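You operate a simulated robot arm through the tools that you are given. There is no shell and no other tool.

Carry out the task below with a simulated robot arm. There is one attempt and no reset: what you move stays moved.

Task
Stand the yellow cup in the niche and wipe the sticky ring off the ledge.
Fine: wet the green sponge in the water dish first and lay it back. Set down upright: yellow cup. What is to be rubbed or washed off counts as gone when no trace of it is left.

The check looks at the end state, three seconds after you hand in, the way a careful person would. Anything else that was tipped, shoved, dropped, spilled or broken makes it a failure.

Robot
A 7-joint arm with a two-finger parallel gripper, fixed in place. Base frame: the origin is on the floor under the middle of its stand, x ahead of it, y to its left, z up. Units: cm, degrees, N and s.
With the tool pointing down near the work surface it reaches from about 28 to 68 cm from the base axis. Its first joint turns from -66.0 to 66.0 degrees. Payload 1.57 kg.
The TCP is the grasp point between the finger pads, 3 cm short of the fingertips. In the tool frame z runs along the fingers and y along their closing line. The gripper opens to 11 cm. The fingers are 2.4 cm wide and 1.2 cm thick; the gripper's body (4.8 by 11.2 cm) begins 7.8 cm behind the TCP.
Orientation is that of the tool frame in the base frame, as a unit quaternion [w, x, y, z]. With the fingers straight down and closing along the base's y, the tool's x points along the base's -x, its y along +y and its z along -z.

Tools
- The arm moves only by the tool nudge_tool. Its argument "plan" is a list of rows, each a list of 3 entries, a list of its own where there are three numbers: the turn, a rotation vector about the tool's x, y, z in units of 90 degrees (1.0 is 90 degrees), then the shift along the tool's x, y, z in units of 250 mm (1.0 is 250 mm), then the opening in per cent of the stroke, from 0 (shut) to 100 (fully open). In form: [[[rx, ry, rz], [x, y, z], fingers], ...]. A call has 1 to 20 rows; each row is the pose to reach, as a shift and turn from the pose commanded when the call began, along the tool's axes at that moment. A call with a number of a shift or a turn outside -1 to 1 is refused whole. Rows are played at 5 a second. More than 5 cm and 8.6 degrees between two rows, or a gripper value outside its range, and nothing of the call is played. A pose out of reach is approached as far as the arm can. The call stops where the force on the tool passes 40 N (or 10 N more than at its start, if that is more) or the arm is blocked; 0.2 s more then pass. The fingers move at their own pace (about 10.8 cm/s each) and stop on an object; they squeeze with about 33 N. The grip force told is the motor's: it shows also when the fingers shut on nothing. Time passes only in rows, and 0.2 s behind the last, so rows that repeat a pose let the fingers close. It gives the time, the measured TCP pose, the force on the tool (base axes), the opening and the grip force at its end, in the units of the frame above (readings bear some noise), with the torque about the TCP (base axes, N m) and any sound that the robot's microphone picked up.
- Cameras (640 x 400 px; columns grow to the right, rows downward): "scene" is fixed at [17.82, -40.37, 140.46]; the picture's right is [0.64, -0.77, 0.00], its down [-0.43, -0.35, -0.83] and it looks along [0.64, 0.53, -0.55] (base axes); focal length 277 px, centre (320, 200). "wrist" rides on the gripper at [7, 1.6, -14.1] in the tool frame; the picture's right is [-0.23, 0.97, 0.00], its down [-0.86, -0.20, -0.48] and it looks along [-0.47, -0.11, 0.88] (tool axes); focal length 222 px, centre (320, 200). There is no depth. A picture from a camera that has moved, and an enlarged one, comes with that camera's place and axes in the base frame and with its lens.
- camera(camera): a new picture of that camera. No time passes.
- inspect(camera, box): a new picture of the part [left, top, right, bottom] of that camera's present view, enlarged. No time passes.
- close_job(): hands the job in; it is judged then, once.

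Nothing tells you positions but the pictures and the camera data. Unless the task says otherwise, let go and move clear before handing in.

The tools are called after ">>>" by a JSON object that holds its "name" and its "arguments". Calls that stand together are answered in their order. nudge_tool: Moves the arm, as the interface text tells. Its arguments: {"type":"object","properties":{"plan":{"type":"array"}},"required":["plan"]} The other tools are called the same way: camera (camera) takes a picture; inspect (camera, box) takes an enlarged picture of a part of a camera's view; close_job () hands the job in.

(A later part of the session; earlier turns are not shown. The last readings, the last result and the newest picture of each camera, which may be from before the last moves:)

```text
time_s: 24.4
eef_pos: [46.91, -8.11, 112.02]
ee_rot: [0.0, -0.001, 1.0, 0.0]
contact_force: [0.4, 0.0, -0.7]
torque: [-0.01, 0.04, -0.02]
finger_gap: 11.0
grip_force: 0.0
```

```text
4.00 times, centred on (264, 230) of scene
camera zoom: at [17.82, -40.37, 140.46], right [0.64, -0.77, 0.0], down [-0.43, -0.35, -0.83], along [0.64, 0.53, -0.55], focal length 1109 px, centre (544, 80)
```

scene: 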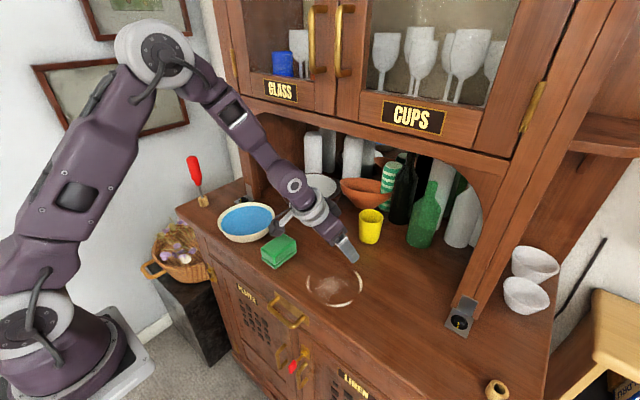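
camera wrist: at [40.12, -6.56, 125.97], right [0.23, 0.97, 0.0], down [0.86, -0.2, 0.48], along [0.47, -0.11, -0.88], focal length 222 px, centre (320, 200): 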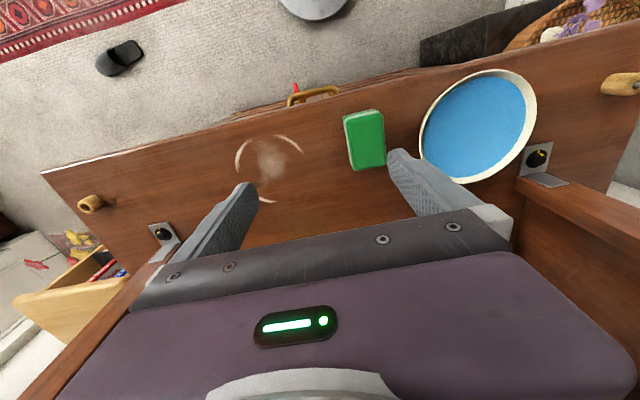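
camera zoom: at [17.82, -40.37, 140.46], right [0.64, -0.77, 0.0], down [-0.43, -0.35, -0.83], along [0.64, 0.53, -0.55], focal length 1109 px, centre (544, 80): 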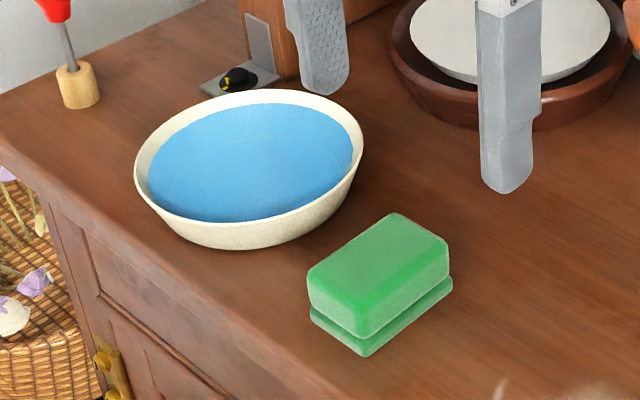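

With the cup gone, the ring is centred near (50.8,-17.2) with radius about 5.6. The sponge is about 7.1 × 4.7 × 3.5 cm at (49.2,-2.0) with its long side along x, and the dish is at (50.7,12.7) with its rim near z≈95. I'll move above the sponge.

>>> {"name": "nudge_tool", "arguments": {"plan": [[[0, 0, 0], [-0.023, 0.061, 0.08], 90], [[0, 0, 0], [-0.046, 0.121, 0.16], 80], [[0, 0, 0], [-0.069, 0.182, 0.24], 70], [[0, 0, 0], [-0.092, 0.242, 0.32], 70], [[0, 0, 0], [-0.092, 0.242, 0.32], 70]]}}

>>> {"name": "camera", "arguments": {"camera": "wrist"}}

>>> {"name": "inspect", "arguments": {"camera": "scene", "box": [200, 180, 328, 280]}}

```text
time_s: 25.6
eef_pos: [49.12, -2.05, 103.96]
ee_rot: [-0.001, -0.001, 1.0, -0.001]
contact_force: [0.7, 0.4, -1.2]
torque: [0.02, 0.01, 0.0]
finger_gap: 7.68
grip_force: 0.0
```

```text
taken
camera wrist: at [42.35, -0.44, 117.9], right [0.23, 0.97, 0.0], down [0.86, -0.2, 0.48], along [0.47, -0.11, -0.88], focal length 222 px, centre (320, 200)
```

wrist: 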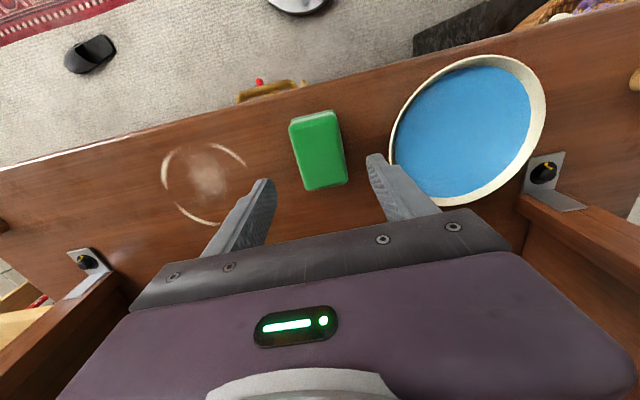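

```text
4.00 times, centred on (264, 230) of scene
camera zoom: at [17.82, -40.37, 140.46], right [0.64, -0.77, 0.0], down [-0.43, -0.35, -0.83], along [0.64, 0.53, -0.55], focal length 1109 px, centre (544, 80)
```

zoom: 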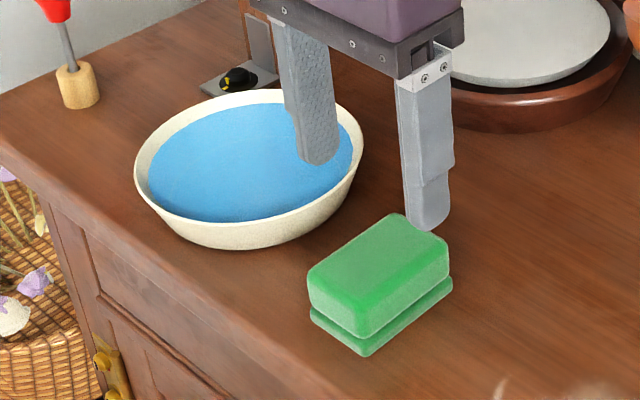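

>>> {"name": "inspect", "arguments": {"camera": "wrist", "box": [240, 90, 400, 240]}}

>>> {"name": "inspect", "arguments": {"camera": "wrist", "box": [370, 40, 562, 220]}}

```text
2.67 times, centred on (320, 165) of wrist
camera zoom: at [42.35, -0.44, 117.9], right [0.23, 0.97, 0.0], down [0.86, -0.2, 0.48], along [0.47, -0.11, -0.88], focal length 592 px, centre (320, 293)
```

zoom: 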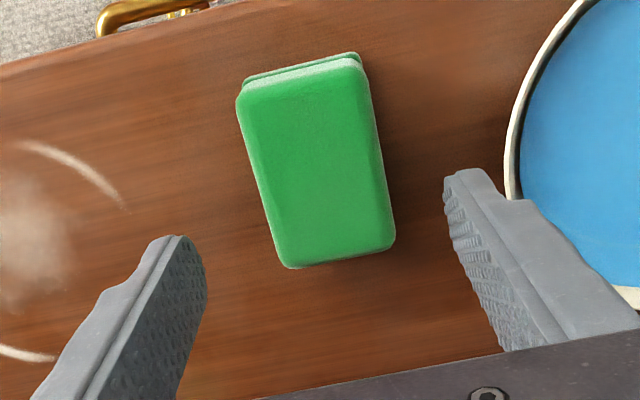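

```text
2.22 times, centred on (466, 130) of wrist
camera zoom: at [42.35, -0.44, 117.9], right [0.23, 0.97, 0.0], down [0.86, -0.2, 0.48], along [0.47, -0.11, -0.88], focal length 494 px, centre (-4, 356)
```

zoom: 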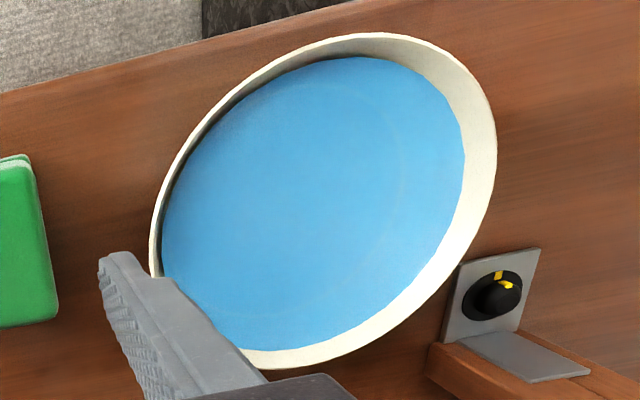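

The sponge centre is confirmed at (49.15,-2.0), right under the tool. I'll descend to TCP z≈96.0, which keeps the fingertips about 1.2 cm above the ledge, and then close.

>>> {"name": "nudge_tool", "arguments": {"plan": [[[0, 0, 0], [0, 0, 0.08], 70], [[0, 0, 0], [0, 0, 0.16], 70], [[0, 0, 0], [0, 0, 0.24], 70], [[0, 0, 0], [0, 0, 0.318], 70], [[0, 0, 0], [0, 0, 0.318], 70]]}}

>>> {"name": "camera", "arguments": {"camera": "wrist"}}

>>> {"name": "inspect", "arguments": {"camera": "scene", "box": [200, 180, 328, 280]}}

```text
time_s: 26.8
eef_pos: [49.33, -2.04, 96.05]
ee_rot: [0.0, -0.002, 1.0, 0.0]
contact_force: [-0.2, -0.7, -0.6]
torque: [-0.01, 0.0, -0.01]
finger_gap: 7.7
grip_force: 0.0
```

```text
taken
camera wrist: at [42.39, -0.44, 109.95], right [0.23, 0.97, 0.0], down [0.86, -0.2, 0.48], along [0.47, -0.11, -0.88], focal length 222 px, centre (320, 200)
```

wrist: 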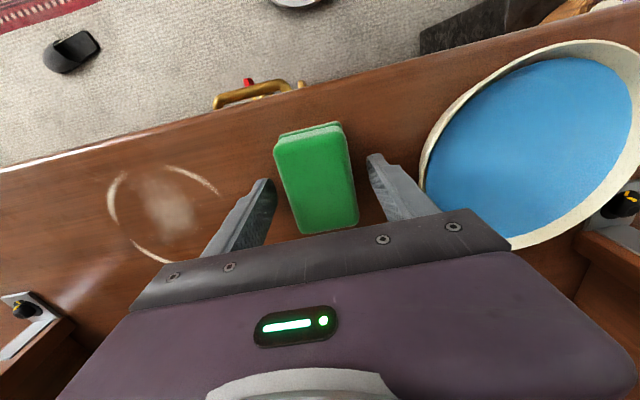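

```text
4.00 times, centred on (264, 230) of scene
camera zoom: at [17.82, -40.37, 140.46], right [0.64, -0.77, 0.0], down [-0.43, -0.35, -0.83], along [0.64, 0.53, -0.55], focal length 1109 px, centre (544, 80)
```

zoom: 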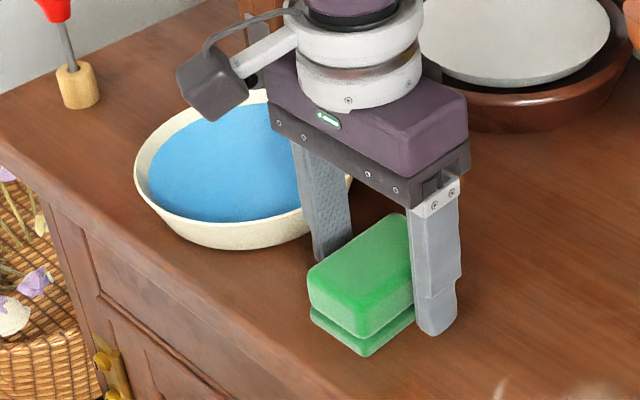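

>>> {"name": "nudge_tool", "arguments": {"plan": [[[0, 0, 0], [0, 0, 0], 55], [[0, 0, 0], [0, 0, 0], 40], [[0, 0, 0], [0, 0, 0], 30], [[0, 0, 0], [0, 0, 0], 30], [[0, 0, 0], [0, 0, 0], 30]]}}

>>> {"name": "camera", "arguments": {"camera": "wrist"}}

```text
time_s: 28.0
eef_pos: [49.23, -2.03, 96.1]
ee_rot: [0.0, 0.0, 1.0, 0.0]
contact_force: [-0.2, -0.4, 0.1]
torque: [0.02, 0.02, -0.03]
finger_gap: 4.89
grip_force: 33.2
```

```text
taken
camera wrist: at [42.4, -0.44, 109.98], right [0.23, 0.97, 0.0], down [0.86, -0.2, 0.48], along [0.47, -0.11, -0.88], focal length 222 px, centre (320, 200)
```

wrist: 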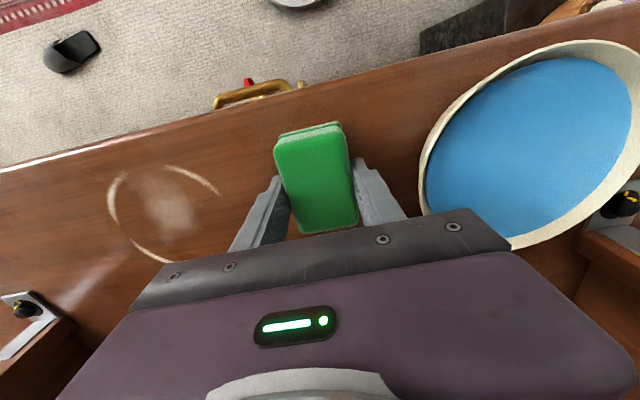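

The sponge is gripped at 4.89 cm, and its rest pose is TCP (49.2,-2.0,96.1). I'll lift it 7 cm and move over the dish centre.

>>> {"name": "nudge_tool", "arguments": {"plan": [[[0, 0, 0], [0, 0, -0.1], 30], [[0, 0, 0], [0, 0, -0.2], 30], [[0, 0, 0], [0, 0, -0.28], 30], [[0, 0, 0], [-0.01, 0.098, -0.28], 30], [[0, 0, 0], [-0.02, 0.197, -0.28], 30], [[0, 0, 0], [-0.03, 0.295, -0.28], 30], [[0, 0, 0], [-0.04, 0.393, -0.28], 30], [[0, 0, 0], [-0.05, 0.492, -0.28], 30], [[0, 0, 0], [-0.06, 0.59, -0.28], 30], [[0, 0, 0], [-0.06, 0.59, -0.28], 30]]}}

>>> {"name": "camera", "arguments": {"camera": "wrist"}}

>>> {"name": "inspect", "arguments": {"camera": "scene", "box": [180, 120, 372, 280]}}

```text
time_s: 30.2
eef_pos: [50.79, 12.7, 103.01]
ee_rot: [0.0, 0.0, 1.0, 0.0]
contact_force: [-0.7, 0.7, -0.6]
torque: [0.0, 0.0, 0.0]
finger_gap: 4.91
grip_force: 33.1
```

```text
taken
camera wrist: at [43.96, 14.3, 116.98], right [0.23, 0.97, 0.0], down [0.86, -0.2, 0.48], along [0.47, -0.11, -0.88], focal length 222 px, centre (320, 200)
```

wrist: 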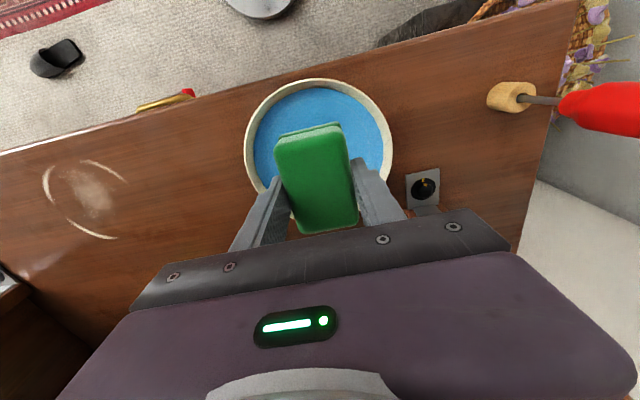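

```text
2.50 times, centred on (276, 200) of scene
camera zoom: at [17.82, -40.36, 140.46], right [0.64, -0.77, 0.0], down [-0.43, -0.35, -0.83], along [0.64, 0.53, -0.55], focal length 693 px, centre (430, 200)
```

zoom: 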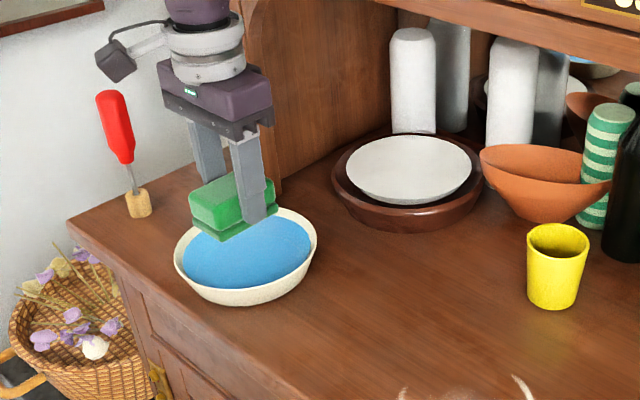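

The sponge is centred over the dish. I'll lower it slowly into the water.

>>> {"name": "nudge_tool", "arguments": {"plan": [[[0, 0, 0], [0, 0, 0.05], 30], [[0, 0, 0], [0, 0, 0.1], 30], [[0, 0, 0], [0, 0, 0.14], 30], [[0, 0, 0], [0, 0, 0.17], 30], [[0, 0, 0], [0, 0, 0.2], 30], [[0, 0, 0], [0, 0, 0.22], 30], [[0, 0, 0], [0, 0, 0.22], 30]]}}

>>> {"name": "camera", "arguments": {"camera": "wrist"}}

>>> {"name": "inspect", "arguments": {"camera": "scene", "box": [190, 150, 318, 260]}}

```text
time_s: 31.8
eef_pos: [50.96, 12.77, 97.52]
ee_rot: [0.0, -0.001, 1.0, -0.001]
contact_force: [0.0, 0.0, -0.4]
torque: [0.0, 0.01, 0.04]
finger_gap: 4.9
grip_force: 33.2
```

```text
taken
camera wrist: at [43.97, 14.25, 111.48], right [0.23, 0.97, 0.0], down [0.86, -0.2, 0.48], along [0.47, -0.11, -0.88], focal length 222 px, centre (320, 200)
```

wrist: 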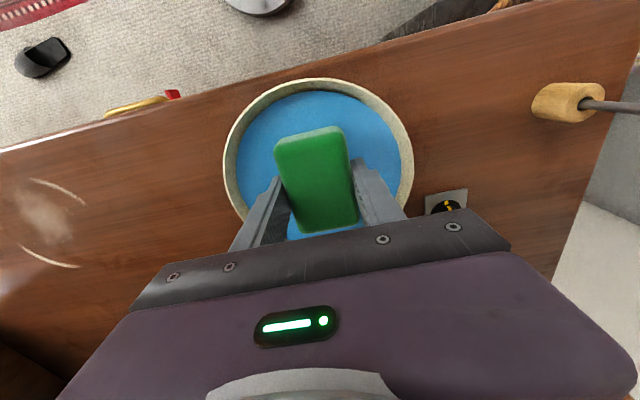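

```text
3.64 times, centred on (254, 205) of scene
camera zoom: at [17.82, -40.37, 140.46], right [0.64, -0.77, 0.0], down [-0.43, -0.35, -0.83], along [0.64, 0.53, -0.55], focal length 1008 px, centre (560, 182)
```

zoom: 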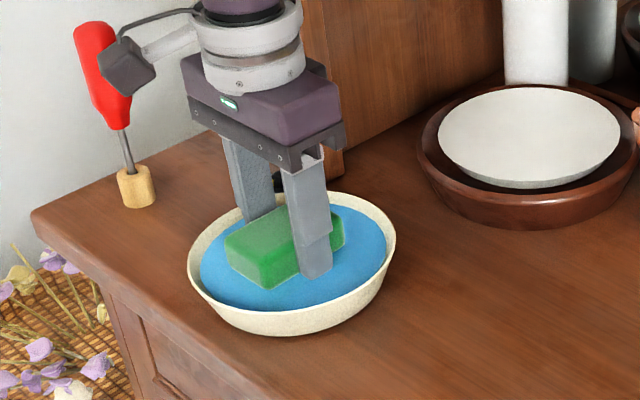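

The lower layer of the sponge is submerged and it has darkened. I'll dip 0.4 cm deeper, hold briefly so it soaks, then look again.

>>> {"name": "nudge_tool", "arguments": {"plan": [[[0, 0, 0], [0, 0, 0.008], 30], [[0, 0, 0], [0, 0, 0.016], 30], [[0, 0, 0], [0, 0, 0.016], 30], [[0, 0, 0], [0, 0, 0.016], 30], [[0, 0, 0], [0, 0, 0.016], 30], [[0, 0, 0], [0, 0, 0.016], 30], [[0, 0, 0], [0, 0, 0.016], 30], [[0, 0, 0], [0, 0, 0.016], 30]]}}

>>> {"name": "inspect", "arguments": {"camera": "scene", "box": [190, 150, 318, 260]}}

```text
time_s: 33.6
eef_pos: [50.75, 12.69, 97.09]
ee_rot: [-0.001, -0.001, 1.0, 0.0]
contact_force: [0.9, 0.2, -0.2]
torque: [0.0, -0.02, 0.0]
finger_gap: 4.91
grip_force: 33.1
```

```text
3.64 times, centred on (254, 205) of scene
camera zoom: at [17.82, -40.37, 140.46], right [0.64, -0.77, 0.0], down [-0.43, -0.35, -0.83], along [0.64, 0.53, -0.55], focal length 1008 px, centre (560, 182)
```

zoom: 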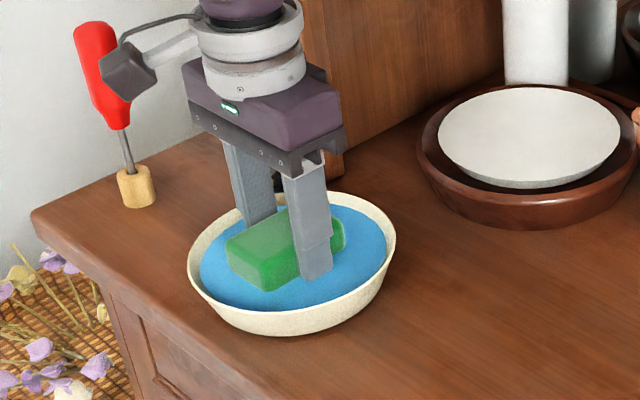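

The sponge is soaked. I'll lift it slowly, let it drip over the dish for a moment, and then carry it toward the ring.

>>> {"name": "nudge_tool", "arguments": {"plan": [[[0, 0, 0], [0, 0, -0.04], 30], [[0, 0, 0], [0, 0, -0.08], 30], [[0, 0, 0], [0, 0, -0.14], 30], [[0, 0, 0], [0, 0, -0.2], 30], [[0, 0, 0], [0, 0, -0.2], 30], [[0, 0, 0], [0, 0, -0.2], 30], [[0, 0, 0], [0, 0, -0.2], 30], [[0, 0, 0], [0, 0, -0.2], 30], [[0, 0, 0], [0, 0, -0.24], 30], [[0, 0, 0], [0, 0, -0.28], 30], [[0, 0, 0], [0, 0, -0.28], 30]]}}

>>> {"name": "inspect", "arguments": {"camera": "scene", "box": [190, 120, 350, 260]}}

```text
time_s: 36.0
eef_pos: [50.89, 12.73, 104.32]
ee_rot: [0.001, -0.001, 1.0, -0.001]
contact_force: [-1.3, -0.1, -0.7]
torque: [0.0, 0.01, -0.05]
finger_gap: 4.89
grip_force: 32.7
```

```text
2.86 times, centred on (270, 190) of scene
camera zoom: at [17.82, -40.37, 140.46], right [0.64, -0.77, 0.0], down [-0.43, -0.35, -0.83], along [0.64, 0.53, -0.55], focal length 792 px, centre (463, 229)
```

zoom: 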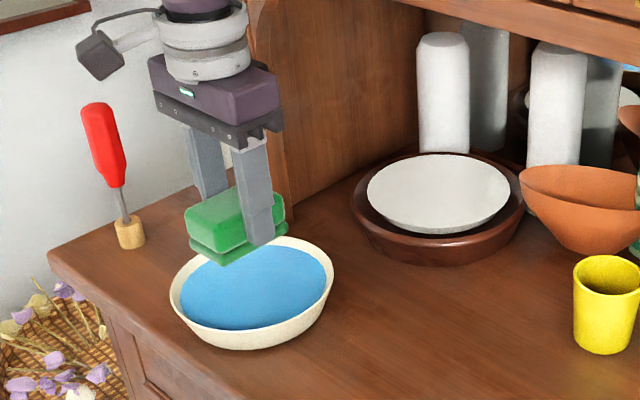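

Wet sponge, level, no drips visible. Carrying it over to the start of the ring area.

>>> {"name": "nudge_tool", "arguments": {"plan": [[[0, 0, 0], [0.013, -0.1, 0], 30], [[0, 0, 0], [0.026, -0.2, 0], 30], [[0, 0, 0], [0.038, -0.3, 0], 30], [[0, 0, 0], [0.051, -0.4, 0], 30], [[0, 0, 0], [0.064, -0.5, 0], 30], [[0, 0, 0], [0.077, -0.6, 0], 30], [[0, 0, 0], [0.09, -0.7, 0.03], 30], [[0, 0, 0], [0.102, -0.8, 0.06], 30], [[0, 0, 0], [0.115, -0.9, 0.09], 30], [[0, 0, 0], [0.128, -0.99, 0.12], 30], [[0, 0, 0], [0.128, -0.99, 0.16], 30], [[0, 0, 0], [0.128, -0.99, 0.16], 30]]}}

>>> {"name": "camera", "arguments": {"camera": "wrist"}}

>>> {"name": "inspect", "arguments": {"camera": "scene", "box": [230, 180, 422, 320]}}

```text
time_s: 38.6
eef_pos: [47.5, -12.05, 100.09]
ee_rot: [-0.001, -0.001, 1.0, 0.0]
contact_force: [0.0, 0.3, -1.5]
torque: [0.0, -0.02, 0.0]
finger_gap: 4.88
grip_force: 32.8
```

```text
taken
camera wrist: at [40.76, -10.48, 114.05], right [0.23, 0.97, 0.0], down [0.86, -0.2, 0.48], along [0.47, -0.11, -0.88], focal length 222 px, centre (320, 200)
```

wrist: 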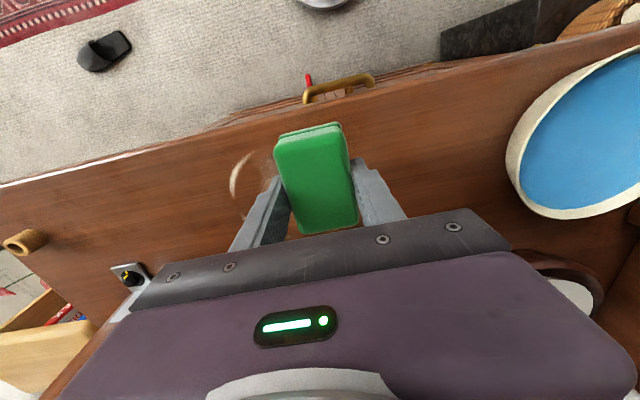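

```text
2.86 times, centred on (326, 250) of scene
camera zoom: at [17.82, -40.37, 140.46], right [0.64, -0.77, 0.0], down [-0.43, -0.35, -0.83], along [0.64, 0.53, -0.55], focal length 792 px, centre (303, 57)
```

zoom: 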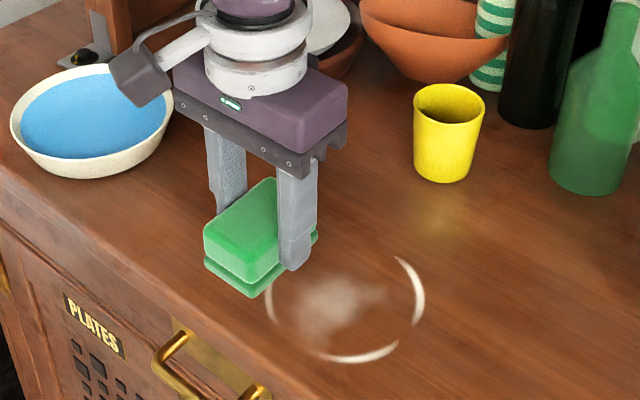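

The sponge is above the first lane. I'll lower it to light contact and read the force.

>>> {"name": "nudge_tool", "arguments": {"plan": [[[0, 0, 0], [0, 0, 0.06], 30], [[0, 0, 0], [0, 0, 0.12], 30], [[0, 0, 0], [0, 0, 0.15], 30], [[0, 0, 0], [0, 0, 0.16], 30], [[0, 0, 0], [0, 0, 0.164], 30], [[0, 0, 0], [0, 0, 0.168], 30], [[0, 0, 0], [0, 0, 0.168], 30]]}}

```text
time_s: 40.2
eef_pos: [47.58, -12.12, 96.07]
ee_rot: [0.001, -0.001, 1.0, -0.001]
contact_force: [-4.1, 2.5, 22.0]
torque: [0.14, 0.33, 0.02]
finger_gap: 4.9
grip_force: 33.2
```

Contact is firm at about 22 N for 0.1 cm of press, so I'll ease up slightly and sweep the first lane toward -y.

>>> {"name": "nudge_tool", "arguments": {"plan": [[[0, 0, 0], [0, 0, -0.0016], 30], [[0, 0, 0], [0, -0.04, -0.0016], 30], [[0, 0, 0], [0, -0.08, -0.0016], 30], [[0, 0, 0], [0, -0.12, -0.0016], 30], [[0, 0, 0], [0, -0.16, -0.0016], 30], [[0, 0, 0], [0, -0.2, -0.0016], 30], [[0, 0, 0], [0, -0.24, -0.0016], 30], [[0, 0, 0], [0, -0.28, -0.0016], 30], [[0, 0, 0], [0, -0.32, -0.0016], 30], [[0, 0, 0], [0, -0.36, -0.0016], 30], [[0, 0, 0], [0, -0.4, -0.0016], 30], [[0, 0, 0], [0, -0.42, -0.0016], 30], [[0, 0, 0], [0, -0.42, -0.0016], 30]]}}

>>> {"name": "camera", "arguments": {"camera": "wrist"}}

>>> {"name": "inspect", "arguments": {"camera": "scene", "box": [230, 180, 422, 320]}}

```text
time_s: 43.0
eef_pos: [47.54, -22.65, 96.05]
ee_rot: [0.0, -0.002, 1.0, 0.0]
contact_force: [-0.4, 1.8, 2.6]
torque: [0.02, -0.03, 0.03]
finger_gap: 4.9
grip_force: 32.9
```

```text
taken
camera wrist: at [40.77, -21.01, 109.95], right [0.23, 0.97, 0.0], down [0.86, -0.2, 0.48], along [0.47, -0.11, -0.88], focal length 222 px, centre (320, 200)
```

wrist: 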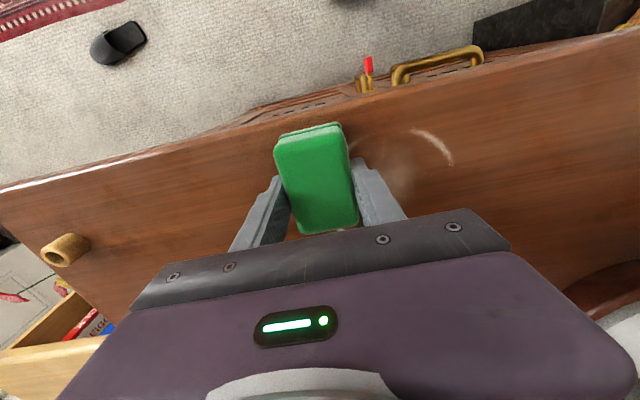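

```text
2.86 times, centred on (326, 250) of scene
camera zoom: at [17.81, -40.36, 140.47], right [0.64, -0.77, 0.0], down [-0.43, -0.35, -0.83], along [0.64, 0.53, -0.55], focal length 792 px, centre (303, 57)
```

zoom: 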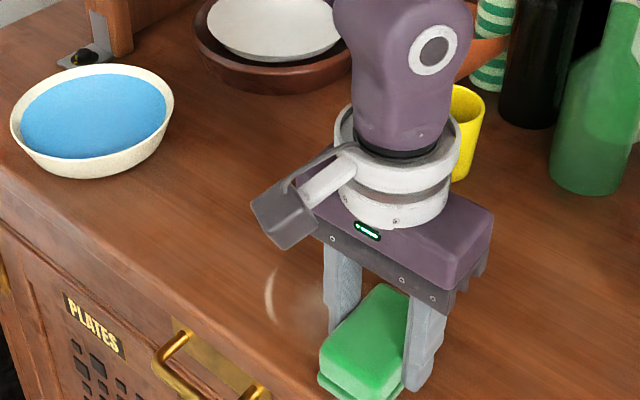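

The smear has faded but the left arc is still visible, and contact became very light at 2.6 N. I'll press a little more and rub back past the arc.

>>> {"name": "nudge_tool", "arguments": {"plan": [[[0, 0, 0], [0, 0, 0.0016], 30], [[0, 0, 0], [0, 0, 0.003], 30], [[0, 0, 0], [0, 0.04, 0.003], 30], [[0, 0, 0], [0, 0.08, 0.003], 30], [[0, 0, 0], [0, 0.12, 0.003], 30], [[0, 0, 0], [0, 0.16, 0.003], 30], [[0, 0, 0], [0, 0.2, 0.003], 30], [[0, 0, 0], [0, 0.24, 0.003], 30], [[0, 0, 0], [0, 0.28, 0.003], 30], [[0, 0, 0], [0, 0.32, 0.003], 30], [[0, 0, 0], [0, 0.36, 0.003], 30], [[0, 0, 0], [0, 0.4, 0.003], 30], [[0, 0, 0], [0, 0.44, 0.003], 30], [[0, 0, 0], [0, 0.48, 0.003], 30], [[0, 0, 0], [0, 0.48, 0.003], 30]]}}

>>> {"name": "camera", "arguments": {"camera": "wrist"}}

>>> {"name": "inspect", "arguments": {"camera": "scene", "box": [230, 180, 422, 320]}}

```text
time_s: 46.2
eef_pos: [47.56, -10.64, 96.13]
ee_rot: [0.001, 0.0, 1.0, -0.001]
contact_force: [0.0, -14.0, 31.0]
torque: [-0.35, 0.08, -0.01]
finger_gap: 4.88
grip_force: 33.5
```

```text
taken
camera wrist: at [40.74, -9.07, 109.9], right [0.23, 0.97, 0.0], down [0.85, -0.2, 0.48], along [0.47, -0.11, -0.88], focal length 222 px, centre (320, 200)
```

wrist: 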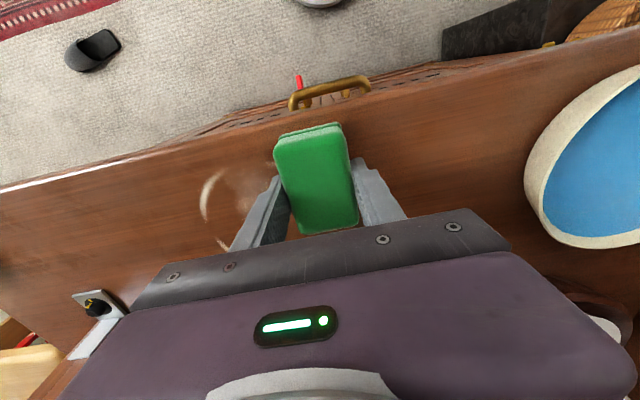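

```text
2.86 times, centred on (326, 250) of scene
camera zoom: at [17.77, -40.39, 140.46], right [0.64, -0.77, 0.0], down [-0.43, -0.35, -0.83], along [0.64, 0.53, -0.55], focal length 792 px, centre (303, 57)
```

zoom: 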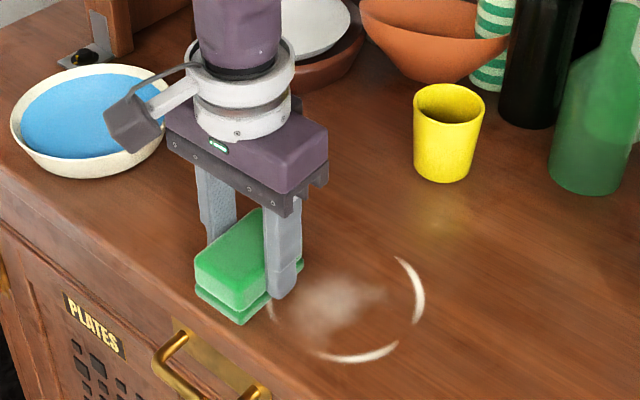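

>>> {"name": "inspect", "arguments": {"camera": "scene", "box": [250, 220, 410, 320]}}

>>> {"name": "inspect", "arguments": {"camera": "wrist", "box": [160, 110, 352, 250]}}

```text
4.00 times, centred on (330, 270) of scene
camera zoom: at [17.77, -40.39, 140.46], right [0.64, -0.77, 0.0], down [-0.43, -0.35, -0.83], along [0.64, 0.53, -0.55], focal length 1109 px, centre (280, -80)
```

zoom: 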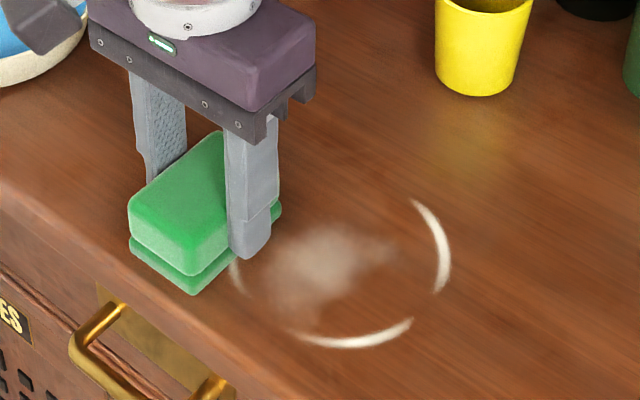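

```text
2.86 times, centred on (256, 180) of wrist
camera zoom: at [40.74, -9.07, 109.9], right [0.23, 0.97, 0.0], down [0.85, -0.2, 0.48], along [0.47, -0.11, -0.88], focal length 635 px, centre (503, 257)
```

zoom: 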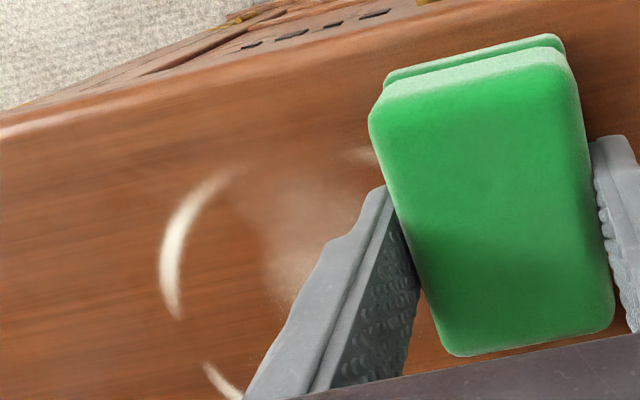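

The marks only faded where contact was firm. The surface is slightly lower toward -y, so I'll adjust the height along the lane to hold about 20 N and rub again.

>>> {"name": "nudge_tool", "arguments": {"plan": [[[0, 0, 0], [0, 0, -0.0018], 30], [[0, 0, 0], [0, -0.04, -0.0017], 30], [[0, 0, 0], [0, -0.08, -0.0016], 30], [[0, 0, 0], [0, -0.12, -0.0014], 30], [[0, 0, 0], [0, -0.16, -0.0013], 30], [[0, 0, 0], [0, -0.2, -0.0012], 30], [[0, 0, 0], [0, -0.24, -0.001], 30], [[0, 0, 0], [0, -0.28, -0.0009], 30], [[0, 0, 0], [0, -0.32, -0.0008], 30], [[0, 0, 0], [0, -0.36, -0.0006], 30], [[0, 0, 0], [0, -0.4, -0.0005], 30], [[0, 0, 0], [0, -0.44, -0.0003], 30], [[0, 0, 0], [0, -0.48, -0.0002], 30], [[0, 0, 0], [0, -0.48, -0.0002], 30]]}}

>>> {"name": "inspect", "arguments": {"camera": "scene", "box": [250, 220, 410, 320]}}

>>> {"name": "inspect", "arguments": {"camera": "wrist", "box": [320, 90, 512, 230]}}

```text
time_s: 49.2
eef_pos: [47.56, -22.68, 95.94]
ee_rot: [0.0, -0.001, 1.0, 0.0]
contact_force: [-0.8, 2.9, 5.5]
torque: [0.1, 0.05, -0.06]
finger_gap: 4.91
grip_force: 32.8
```

```text
4.00 times, centred on (330, 270) of scene
camera zoom: at [17.81, -40.35, 140.47], right [0.64, -0.77, 0.0], down [-0.43, -0.35, -0.83], along [0.64, 0.53, -0.55], focal length 1109 px, centre (280, -80)
```

zoom: 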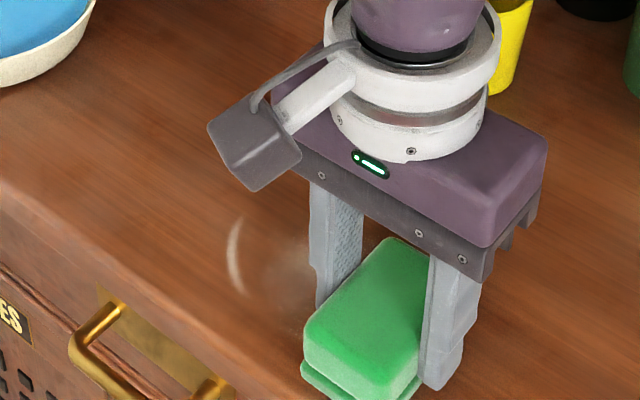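

```text
2.86 times, centred on (416, 160) of wrist
camera zoom: at [40.76, -21.03, 109.9], right [0.23, 0.97, 0.0], down [0.86, -0.2, 0.48], along [0.47, -0.11, -0.88], focal length 635 px, centre (46, 314)
```

zoom: 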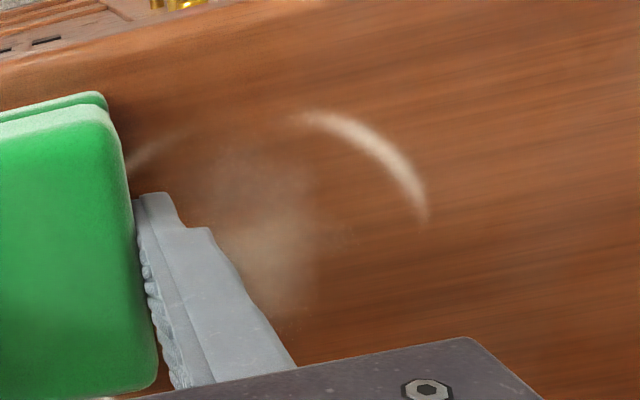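

Multiple passes are working, and the left arc and smear are fainter. I'll add a little pressure at this end and run several strokes.

>>> {"name": "nudge_tool", "arguments": {"plan": [[[0, 0, 0], [0, 0, 0.0016], 30], [[0, 0, 0], [0, 0.04, 0.0012], 30], [[0, 0, 0], [0, 0.1, 0.0009], 30], [[0, 0, 0], [0, 0.16, 0.0006], 30], [[0, 0, 0], [0, 0.22, 0.0003], 30], [[0, 0, 0], [0, 0.28, 0], 30], [[0, 0, 0], [0, 0.34, -0.0003], 30], [[0, 0, 0], [0, 0.4, -0.0006], 30], [[0, 0, 0], [0, 0.46, -0.001], 30], [[0, 0, 0], [0, 0.48, -0.001], 30], [[0, 0, 0], [0, 0.42, -0.0007], 30], [[0, 0, 0], [0, 0.36, -0.0004], 30], [[0, 0, 0], [0, 0.3, -0.0001], 30], [[0, 0, 0], [0, 0.24, 0.0002], 30], [[0, 0, 0], [0, 0.18, 0.0005], 30], [[0, 0, 0], [0, 0.12, 0.0008], 30], [[0, 0, 0], [0, 0.06, 0.0012], 30], [[0, 0, 0], [0, 0, 0.0016], 30], [[0, 0, 0], [0, 0, 0.0016], 30]]}}

>>> {"name": "inspect", "arguments": {"camera": "wrist", "box": [320, 90, 512, 230]}}

>>> {"name": "inspect", "arguments": {"camera": "scene", "box": [250, 220, 410, 320]}}

```text
time_s: 53.2
eef_pos: [47.59, -22.52, 95.97]
ee_rot: [0.001, -0.002, 1.0, 0.0]
contact_force: [-1.8, 13.4, 26.9]
torque: [0.48, 0.15, 0.03]
finger_gap: 4.88
grip_force: 33.1
```

```text
2.86 times, centred on (416, 160) of wrist
camera zoom: at [40.79, -20.88, 109.86], right [0.22, 0.97, 0.0], down [0.86, -0.2, 0.48], along [0.47, -0.11, -0.88], focal length 635 px, centre (46, 314)
```

zoom: 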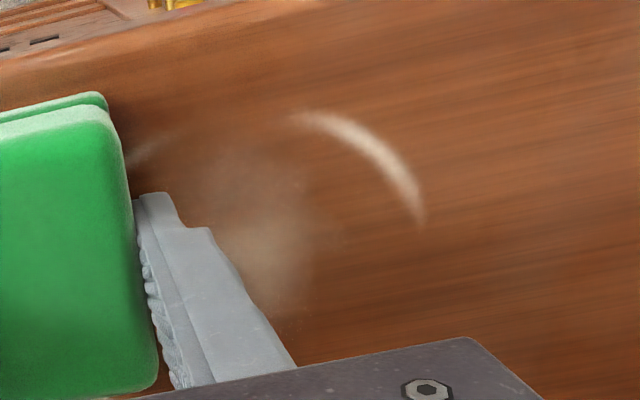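

```text
4.00 times, centred on (330, 270) of scene
camera zoom: at [17.77, -40.31, 140.49], right [0.64, -0.77, 0.0], down [-0.43, -0.35, -0.83], along [0.64, 0.53, -0.55], focal length 1109 px, centre (280, -80)
```

zoom: 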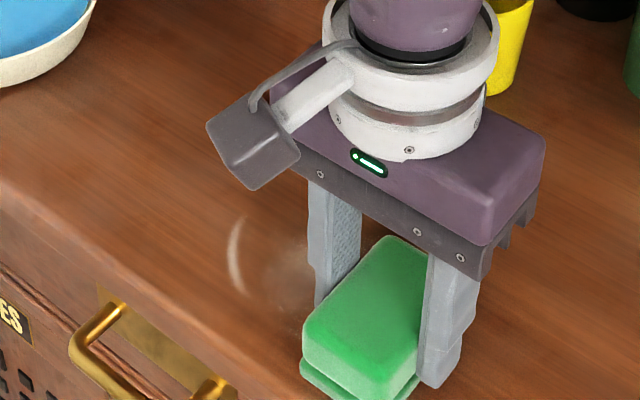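

The marks fade gradually with each pass, so it takes repeated strokes. I'll run faster strokes along this lane.

>>> {"name": "nudge_tool", "arguments": {"plan": [[[0, 0, 0], [0, 0.08, -0.0004], 30], [[0, 0, 0], [0, 0.18, -0.0009], 30], [[0, 0, 0], [0, 0.28, -0.0014], 30], [[0, 0, 0], [0, 0.38, -0.002], 30], [[0, 0, 0], [0, 0.47, -0.0025], 30], [[0, 0, 0], [0, 0.38, -0.002], 30], [[0, 0, 0], [0, 0.28, -0.0014], 30], [[0, 0, 0], [0, 0.18, -0.0009], 30], [[0, 0, 0], [0, 0.08, -0.0004], 30], [[0, 0, 0], [0, 0, 0], 30], [[0, 0, 0], [0, 0.08, -0.0004], 30], [[0, 0, 0], [0, 0.18, -0.0009], 30], [[0, 0, 0], [0, 0.28, -0.0014], 30], [[0, 0, 0], [0, 0.38, -0.002], 30], [[0, 0, 0], [0, 0.47, -0.0025], 30], [[0, 0, 0], [0, 0.47, -0.0025], 30]]}}

>>> {"name": "inspect", "arguments": {"camera": "scene", "box": [250, 220, 410, 320]}}

>>> {"name": "inspect", "arguments": {"camera": "wrist", "box": [160, 110, 352, 250]}}

```text
time_s: 56.6
eef_pos: [47.59, -10.91, 95.88]
ee_rot: [0.0, 0.0, 1.0, 0.0]
contact_force: [-0.9, -6.2, 10.0]
torque: [-0.09, 0.14, 0.03]
finger_gap: 4.91
grip_force: 33.2
```

```text
4.00 times, centred on (330, 270) of scene
camera zoom: at [17.8, -40.38, 140.46], right [0.64, -0.77, 0.0], down [-0.43, -0.35, -0.83], along [0.64, 0.53, -0.55], focal length 1109 px, centre (280, -80)
```

zoom: 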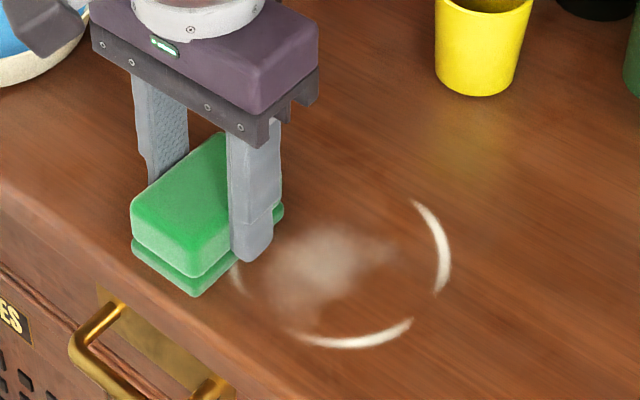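

```text
2.86 times, centred on (256, 180) of wrist
camera zoom: at [40.73, -9.26, 109.86], right [0.23, 0.97, 0.0], down [0.85, -0.2, 0.48], along [0.47, -0.11, -0.88], focal length 635 px, centre (503, 257)
```

zoom: 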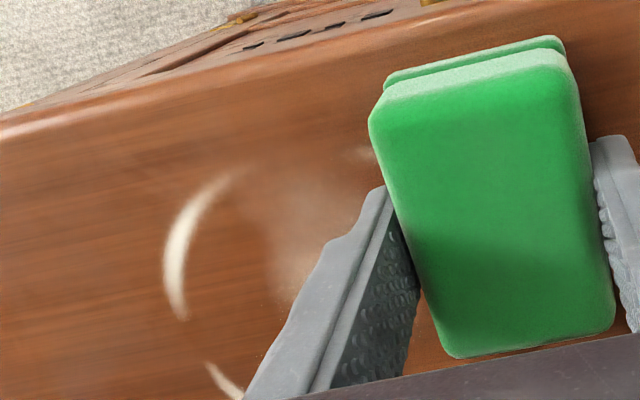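

>>> {"name": "inspect", "arguments": {"camera": "scene", "box": [270, 240, 350, 310]}}

>>> {"name": "inspect", "arguments": {"camera": "scene", "box": [300, 260, 380, 320]}}

```text
5.71 times, centred on (310, 275) of scene
camera zoom: at [17.8, -40.38, 140.46], right [0.64, -0.77, 0.0], down [-0.43, -0.35, -0.83], along [0.64, 0.53, -0.55], focal length 1584 px, centre (377, -229)
```

zoom: 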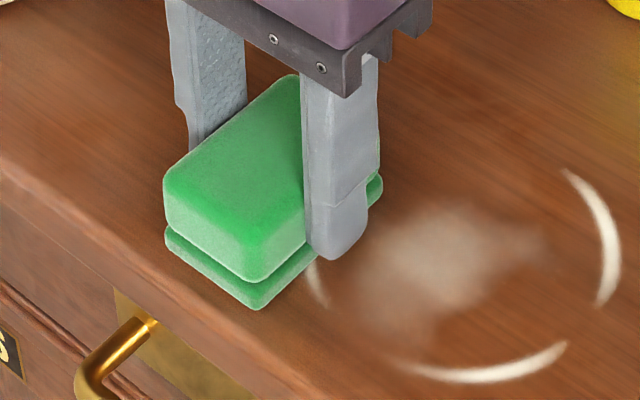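

```text
6.67 times, centred on (340, 290) of scene
camera zoom: at [17.8, -40.38, 140.46], right [0.64, -0.77, 0.0], down [-0.43, -0.35, -0.83], along [0.64, 0.53, -0.55], focal length 1848 px, centre (187, -400)
```

zoom: 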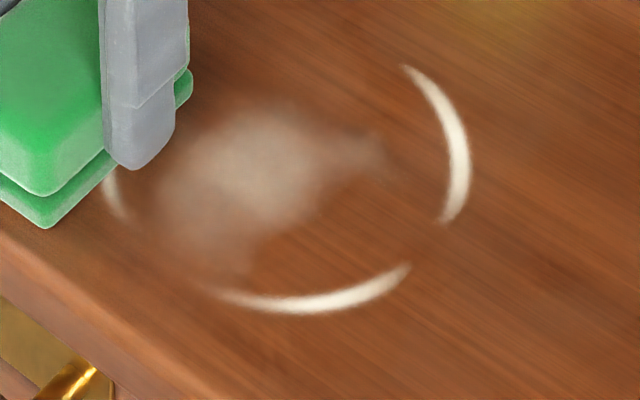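

The smear and lower arc have hardly changed, so I'll run a concentrated test rub on the smear to measure the removal rate.

>>> {"name": "nudge_tool", "arguments": {"plan": [[[0, 0, 0], [0, -0.08, 0.0008], 30], [[0, 0, 0], [0, -0.16, 0.0014], 30], [[0, 0, 0], [0, -0.24, 0.002], 30], [[0, 0, 0], [0, -0.32, 0.0024], 30], [[0, 0, 0], [0, -0.24, 0.002], 30], [[0, 0, 0], [0, -0.16, 0.0016], 30], [[0, 0, 0], [0, -0.24, 0.002], 30], [[0, 0, 0], [0, -0.32, 0.0024], 30], [[0, 0, 0], [0, -0.24, 0.002], 30], [[0, 0, 0], [0, -0.16, 0.0016], 30], [[0, 0, 0], [0, -0.24, 0.002], 30], [[0, 0, 0], [0, -0.32, 0.0024], 30], [[0, 0, 0], [0, -0.24, 0.002], 30], [[0, 0, 0], [0, -0.16, 0.0016], 30], [[0, 0, 0], [0, -0.24, 0.002], 30], [[0, 0, 0], [0, -0.24, 0.002], 30]]}}

```text
time_s: 60.0
eef_pos: [47.63, -16.84, 95.93]
ee_rot: [0.0, -0.001, 1.0, 0.0]
contact_force: [-0.6, 3.0, 4.5]
torque: [0.09, -0.01, 0.01]
finger_gap: 4.9
grip_force: 33.3
```

I'll lift clear to see the ring and check how the sponge sits in the grip.

>>> {"name": "nudge_tool", "arguments": {"plan": [[[0, 0, 0], [0, 0, -0.04], 30], [[0, 0, 0], [0, 0.04, -0.12], 30], [[0, 0, 0], [0, 0.12, -0.2], 30], [[0, 0, 0], [0, 0.2, -0.28], 30], [[0, 0, 0], [0, 0.28, -0.32], 30], [[0, 0, 0], [0, 0.36, -0.32], 30], [[0, 0, 0], [0, 0.36, -0.32], 30]]}}

>>> {"name": "inspect", "arguments": {"camera": "scene", "box": [250, 220, 410, 320]}}

>>> {"name": "inspect", "arguments": {"camera": "wrist", "box": [120, 90, 376, 250]}}

>>> {"name": "inspect", "arguments": {"camera": "scene", "box": [230, 160, 358, 270]}}

```text
time_s: 61.6
eef_pos: [47.66, -7.73, 103.98]
ee_rot: [0.0, 0.0, 1.0, 0.0]
contact_force: [0.2, 0.7, -0.9]
torque: [0.01, -0.02, 0.01]
finger_gap: 4.88
grip_force: 32.8
```

```text
4.00 times, centred on (330, 270) of scene
camera zoom: at [17.82, -40.37, 140.46], right [0.64, -0.77, 0.0], down [-0.43, -0.35, -0.83], along [0.64, 0.53, -0.55], focal length 1109 px, centre (280, -80)
```

zoom: 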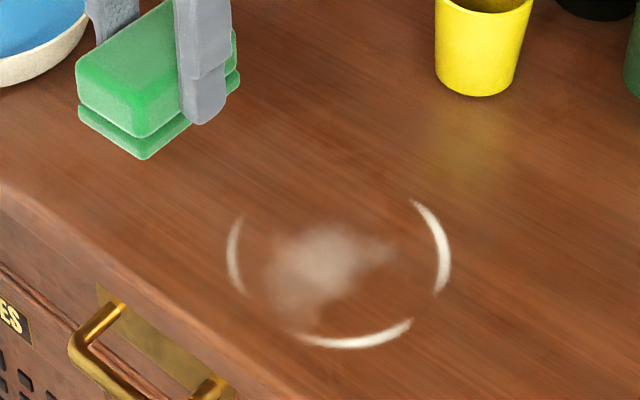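

```text
2.50 times, centred on (248, 170) of wrist
camera zoom: at [40.74, -6.18, 117.89], right [0.23, 0.97, 0.0], down [0.86, -0.2, 0.48], along [0.47, -0.11, -0.88], focal length 555 px, centre (500, 275)
```

zoom: 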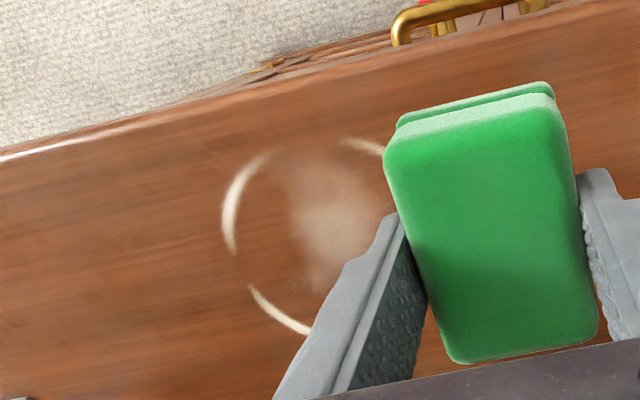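

```text
3.64 times, centred on (294, 215) of scene
camera zoom: at [17.82, -40.37, 140.46], right [0.64, -0.77, 0.0], down [-0.43, -0.35, -0.83], along [0.64, 0.53, -0.55], focal length 1008 px, centre (414, 146)
```

zoom: 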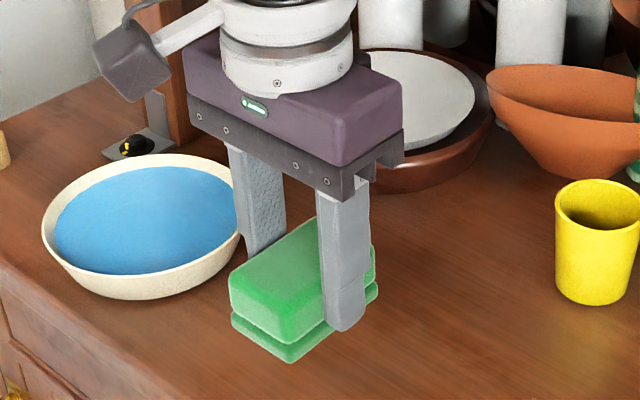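

The ring looks essentially unchanged, so the sponge probably didn't take up enough water. I'll go back to the dish and dip it deeper.

>>> {"name": "nudge_tool", "arguments": {"plan": [[[0, 0, 0], [-0.016, 0.102, 0], 30], [[0, 0, 0], [-0.031, 0.204, 0], 30], [[0, 0, 0], [-0.047, 0.306, 0], 30], [[0, 0, 0], [-0.062, 0.408, 0], 30], [[0, 0, 0], [-0.078, 0.51, 0], 30], [[0, 0, 0], [-0.093, 0.612, 0], 30], [[0, 0, 0], [-0.109, 0.714, 0], 30], [[0, 0, 0], [-0.124, 0.816, 0], 30], [[0, 0, 0], [-0.124, 0.816, 0], 30]]}}

>>> {"name": "inspect", "arguments": {"camera": "scene", "box": [190, 150, 318, 260]}}

>>> {"name": "inspect", "arguments": {"camera": "wrist", "box": [220, 60, 412, 240]}}

```text
time_s: 63.6
eef_pos: [50.66, 12.57, 103.89]
ee_rot: [0.0, 0.0, 1.0, 0.001]
contact_force: [-0.1, 0.6, -1.2]
torque: [0.0, 0.0, 0.0]
finger_gap: 4.89
grip_force: 32.8
```

```text
3.64 times, centred on (254, 205) of scene
camera zoom: at [17.82, -40.36, 140.46], right [0.64, -0.77, 0.0], down [-0.43, -0.35, -0.83], along [0.64, 0.53, -0.55], focal length 1008 px, centre (560, 182)
```

zoom: 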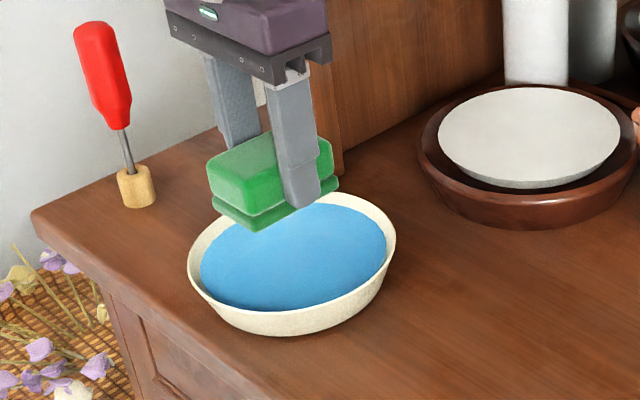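

```text
2.22 times, centred on (316, 150) of wrist
camera zoom: at [43.83, 14.22, 117.86], right [0.23, 0.97, 0.0], down [0.86, -0.2, 0.48], along [0.47, -0.11, -0.88], focal length 494 px, centre (329, 311)
```

zoom: 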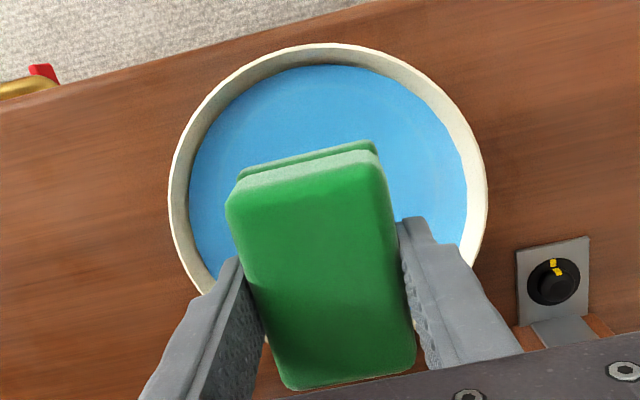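

>>> {"name": "nudge_tool", "arguments": {"plan": [[[0, 0, 0], [0, 0, 0.06], 30], [[0, 0, 0], [0, 0, 0.12], 30], [[0, 0, 0], [0, 0, 0.18], 30], [[0, 0, 0], [0, 0, 0.23], 30], [[0, 0, 0], [0, 0, 0.26], 30], [[0, 0, 0], [0, 0, 0.276], 30], [[0, 0, 0], [0, 0, 0.284], 30], [[0, 0, 0], [0, 0, 0.284], 30]]}}

```text
time_s: 65.4
eef_pos: [50.69, 12.73, 96.91]
ee_rot: [0.0, -0.001, 1.0, -0.001]
contact_force: [0.6, 1.2, -0.5]
torque: [0.0, -0.03, -0.01]
finger_gap: 4.9
grip_force: 33.0
```

>>> {"name": "nudge_tool", "arguments": {"plan": [[[0, 0, 0], [0, 0, 0.006], 30], [[0, 0, 0], [0, 0, 0.012], 30], [[0, 0, 0], [0, 0, 0.012], 30]]}}

>>> {"name": "inspect", "arguments": {"camera": "scene", "box": [190, 150, 318, 260]}}

>>> {"name": "inspect", "arguments": {"camera": "wrist", "box": [220, 60, 412, 240]}}

```text
time_s: 66.2
eef_pos: [50.6, 12.55, 96.52]
ee_rot: [0.0, -0.001, 1.0, 0.001]
contact_force: [-0.7, -0.3, -1.4]
torque: [0.01, 0.01, 0.02]
finger_gap: 4.9
grip_force: 33.5
```

```text
3.64 times, centred on (254, 205) of scene
camera zoom: at [17.82, -40.37, 140.46], right [0.64, -0.77, 0.0], down [-0.43, -0.35, -0.83], along [0.64, 0.53, -0.55], focal length 1008 px, centre (560, 182)
```

zoom: 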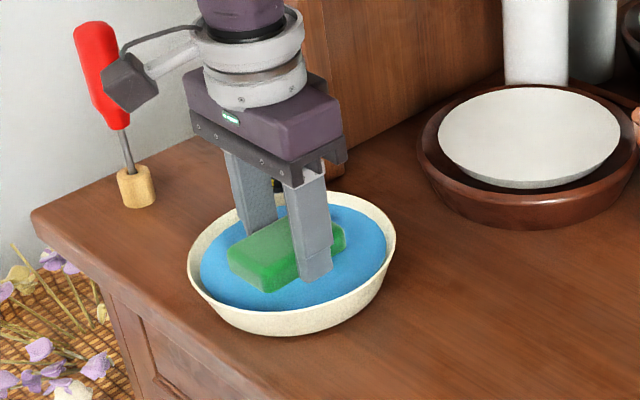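

```text
2.22 times, centred on (316, 150) of wrist
camera zoom: at [43.84, 14.17, 110.45], right [0.23, 0.97, 0.0], down [0.86, -0.2, 0.48], along [0.47, -0.11, -0.88], focal length 494 px, centre (329, 311)
```

zoom: 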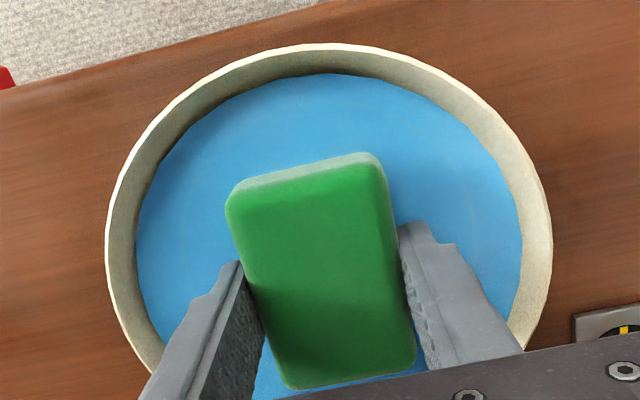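

>>> {"name": "nudge_tool", "arguments": {"plan": [[[0, 0, 0], [0, 0, 0.004], 30], [[0, 0, 0], [0, 0, 0.008], 30], [[0, 0, 0], [0, 0, 0.008], 30]]}}

```text
time_s: 67.0
eef_pos: [50.72, 12.59, 96.43]
ee_rot: [0.002, 0.0, 1.0, -0.001]
contact_force: [-4.0, -1.5, 32.5]
torque: [-0.01, 0.48, -0.01]
finger_gap: 4.91
grip_force: 32.5
```

The sponge reached the dish floor, with force rising to 32 N. I'll back off 0.15 cm and let it soak fully for about 3 s.

>>> {"name": "nudge_tool", "arguments": {"plan": [[[0, 0, 0], [0, 0, -0.006], 30], [[0, 0, 0], [0, 0, -0.006], 30], [[0, 0, 0], [0, 0, -0.006], 30], [[0, 0, 0], [0, 0, -0.006], 30], [[0, 0, 0], [0, 0, -0.006], 30], [[0, 0, 0], [0, 0, -0.006], 30], [[0, 0, 0], [0, 0, -0.006], 30], [[0, 0, 0], [0, 0, -0.006], 30], [[0, 0, 0], [0, 0, -0.006], 30], [[0, 0, 0], [0, 0, -0.006], 30], [[0, 0, 0], [0, 0, -0.006], 30], [[0, 0, 0], [0, 0, -0.006], 30], [[0, 0, 0], [0, 0, -0.006], 30], [[0, 0, 0], [0, 0, -0.006], 30], [[0, 0, 0], [0, 0, -0.006], 30]]}}

>>> {"name": "inspect", "arguments": {"camera": "scene", "box": [190, 150, 318, 260]}}

```text
time_s: 70.2
eef_pos: [50.68, 12.49, 96.46]
ee_rot: [0.0, -0.001, 1.0, -0.001]
contact_force: [-1.0, -0.9, 2.6]
torque: [0.07, 0.05, 0.0]
finger_gap: 4.88
grip_force: 33.1
```

```text
3.64 times, centred on (254, 205) of scene
camera zoom: at [17.81, -40.37, 140.46], right [0.64, -0.77, 0.0], down [-0.43, -0.35, -0.83], along [0.64, 0.53, -0.55], focal length 1008 px, centre (560, 182)
```

zoom: 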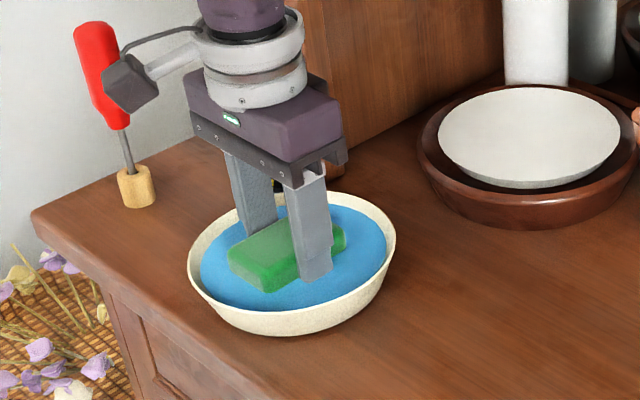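

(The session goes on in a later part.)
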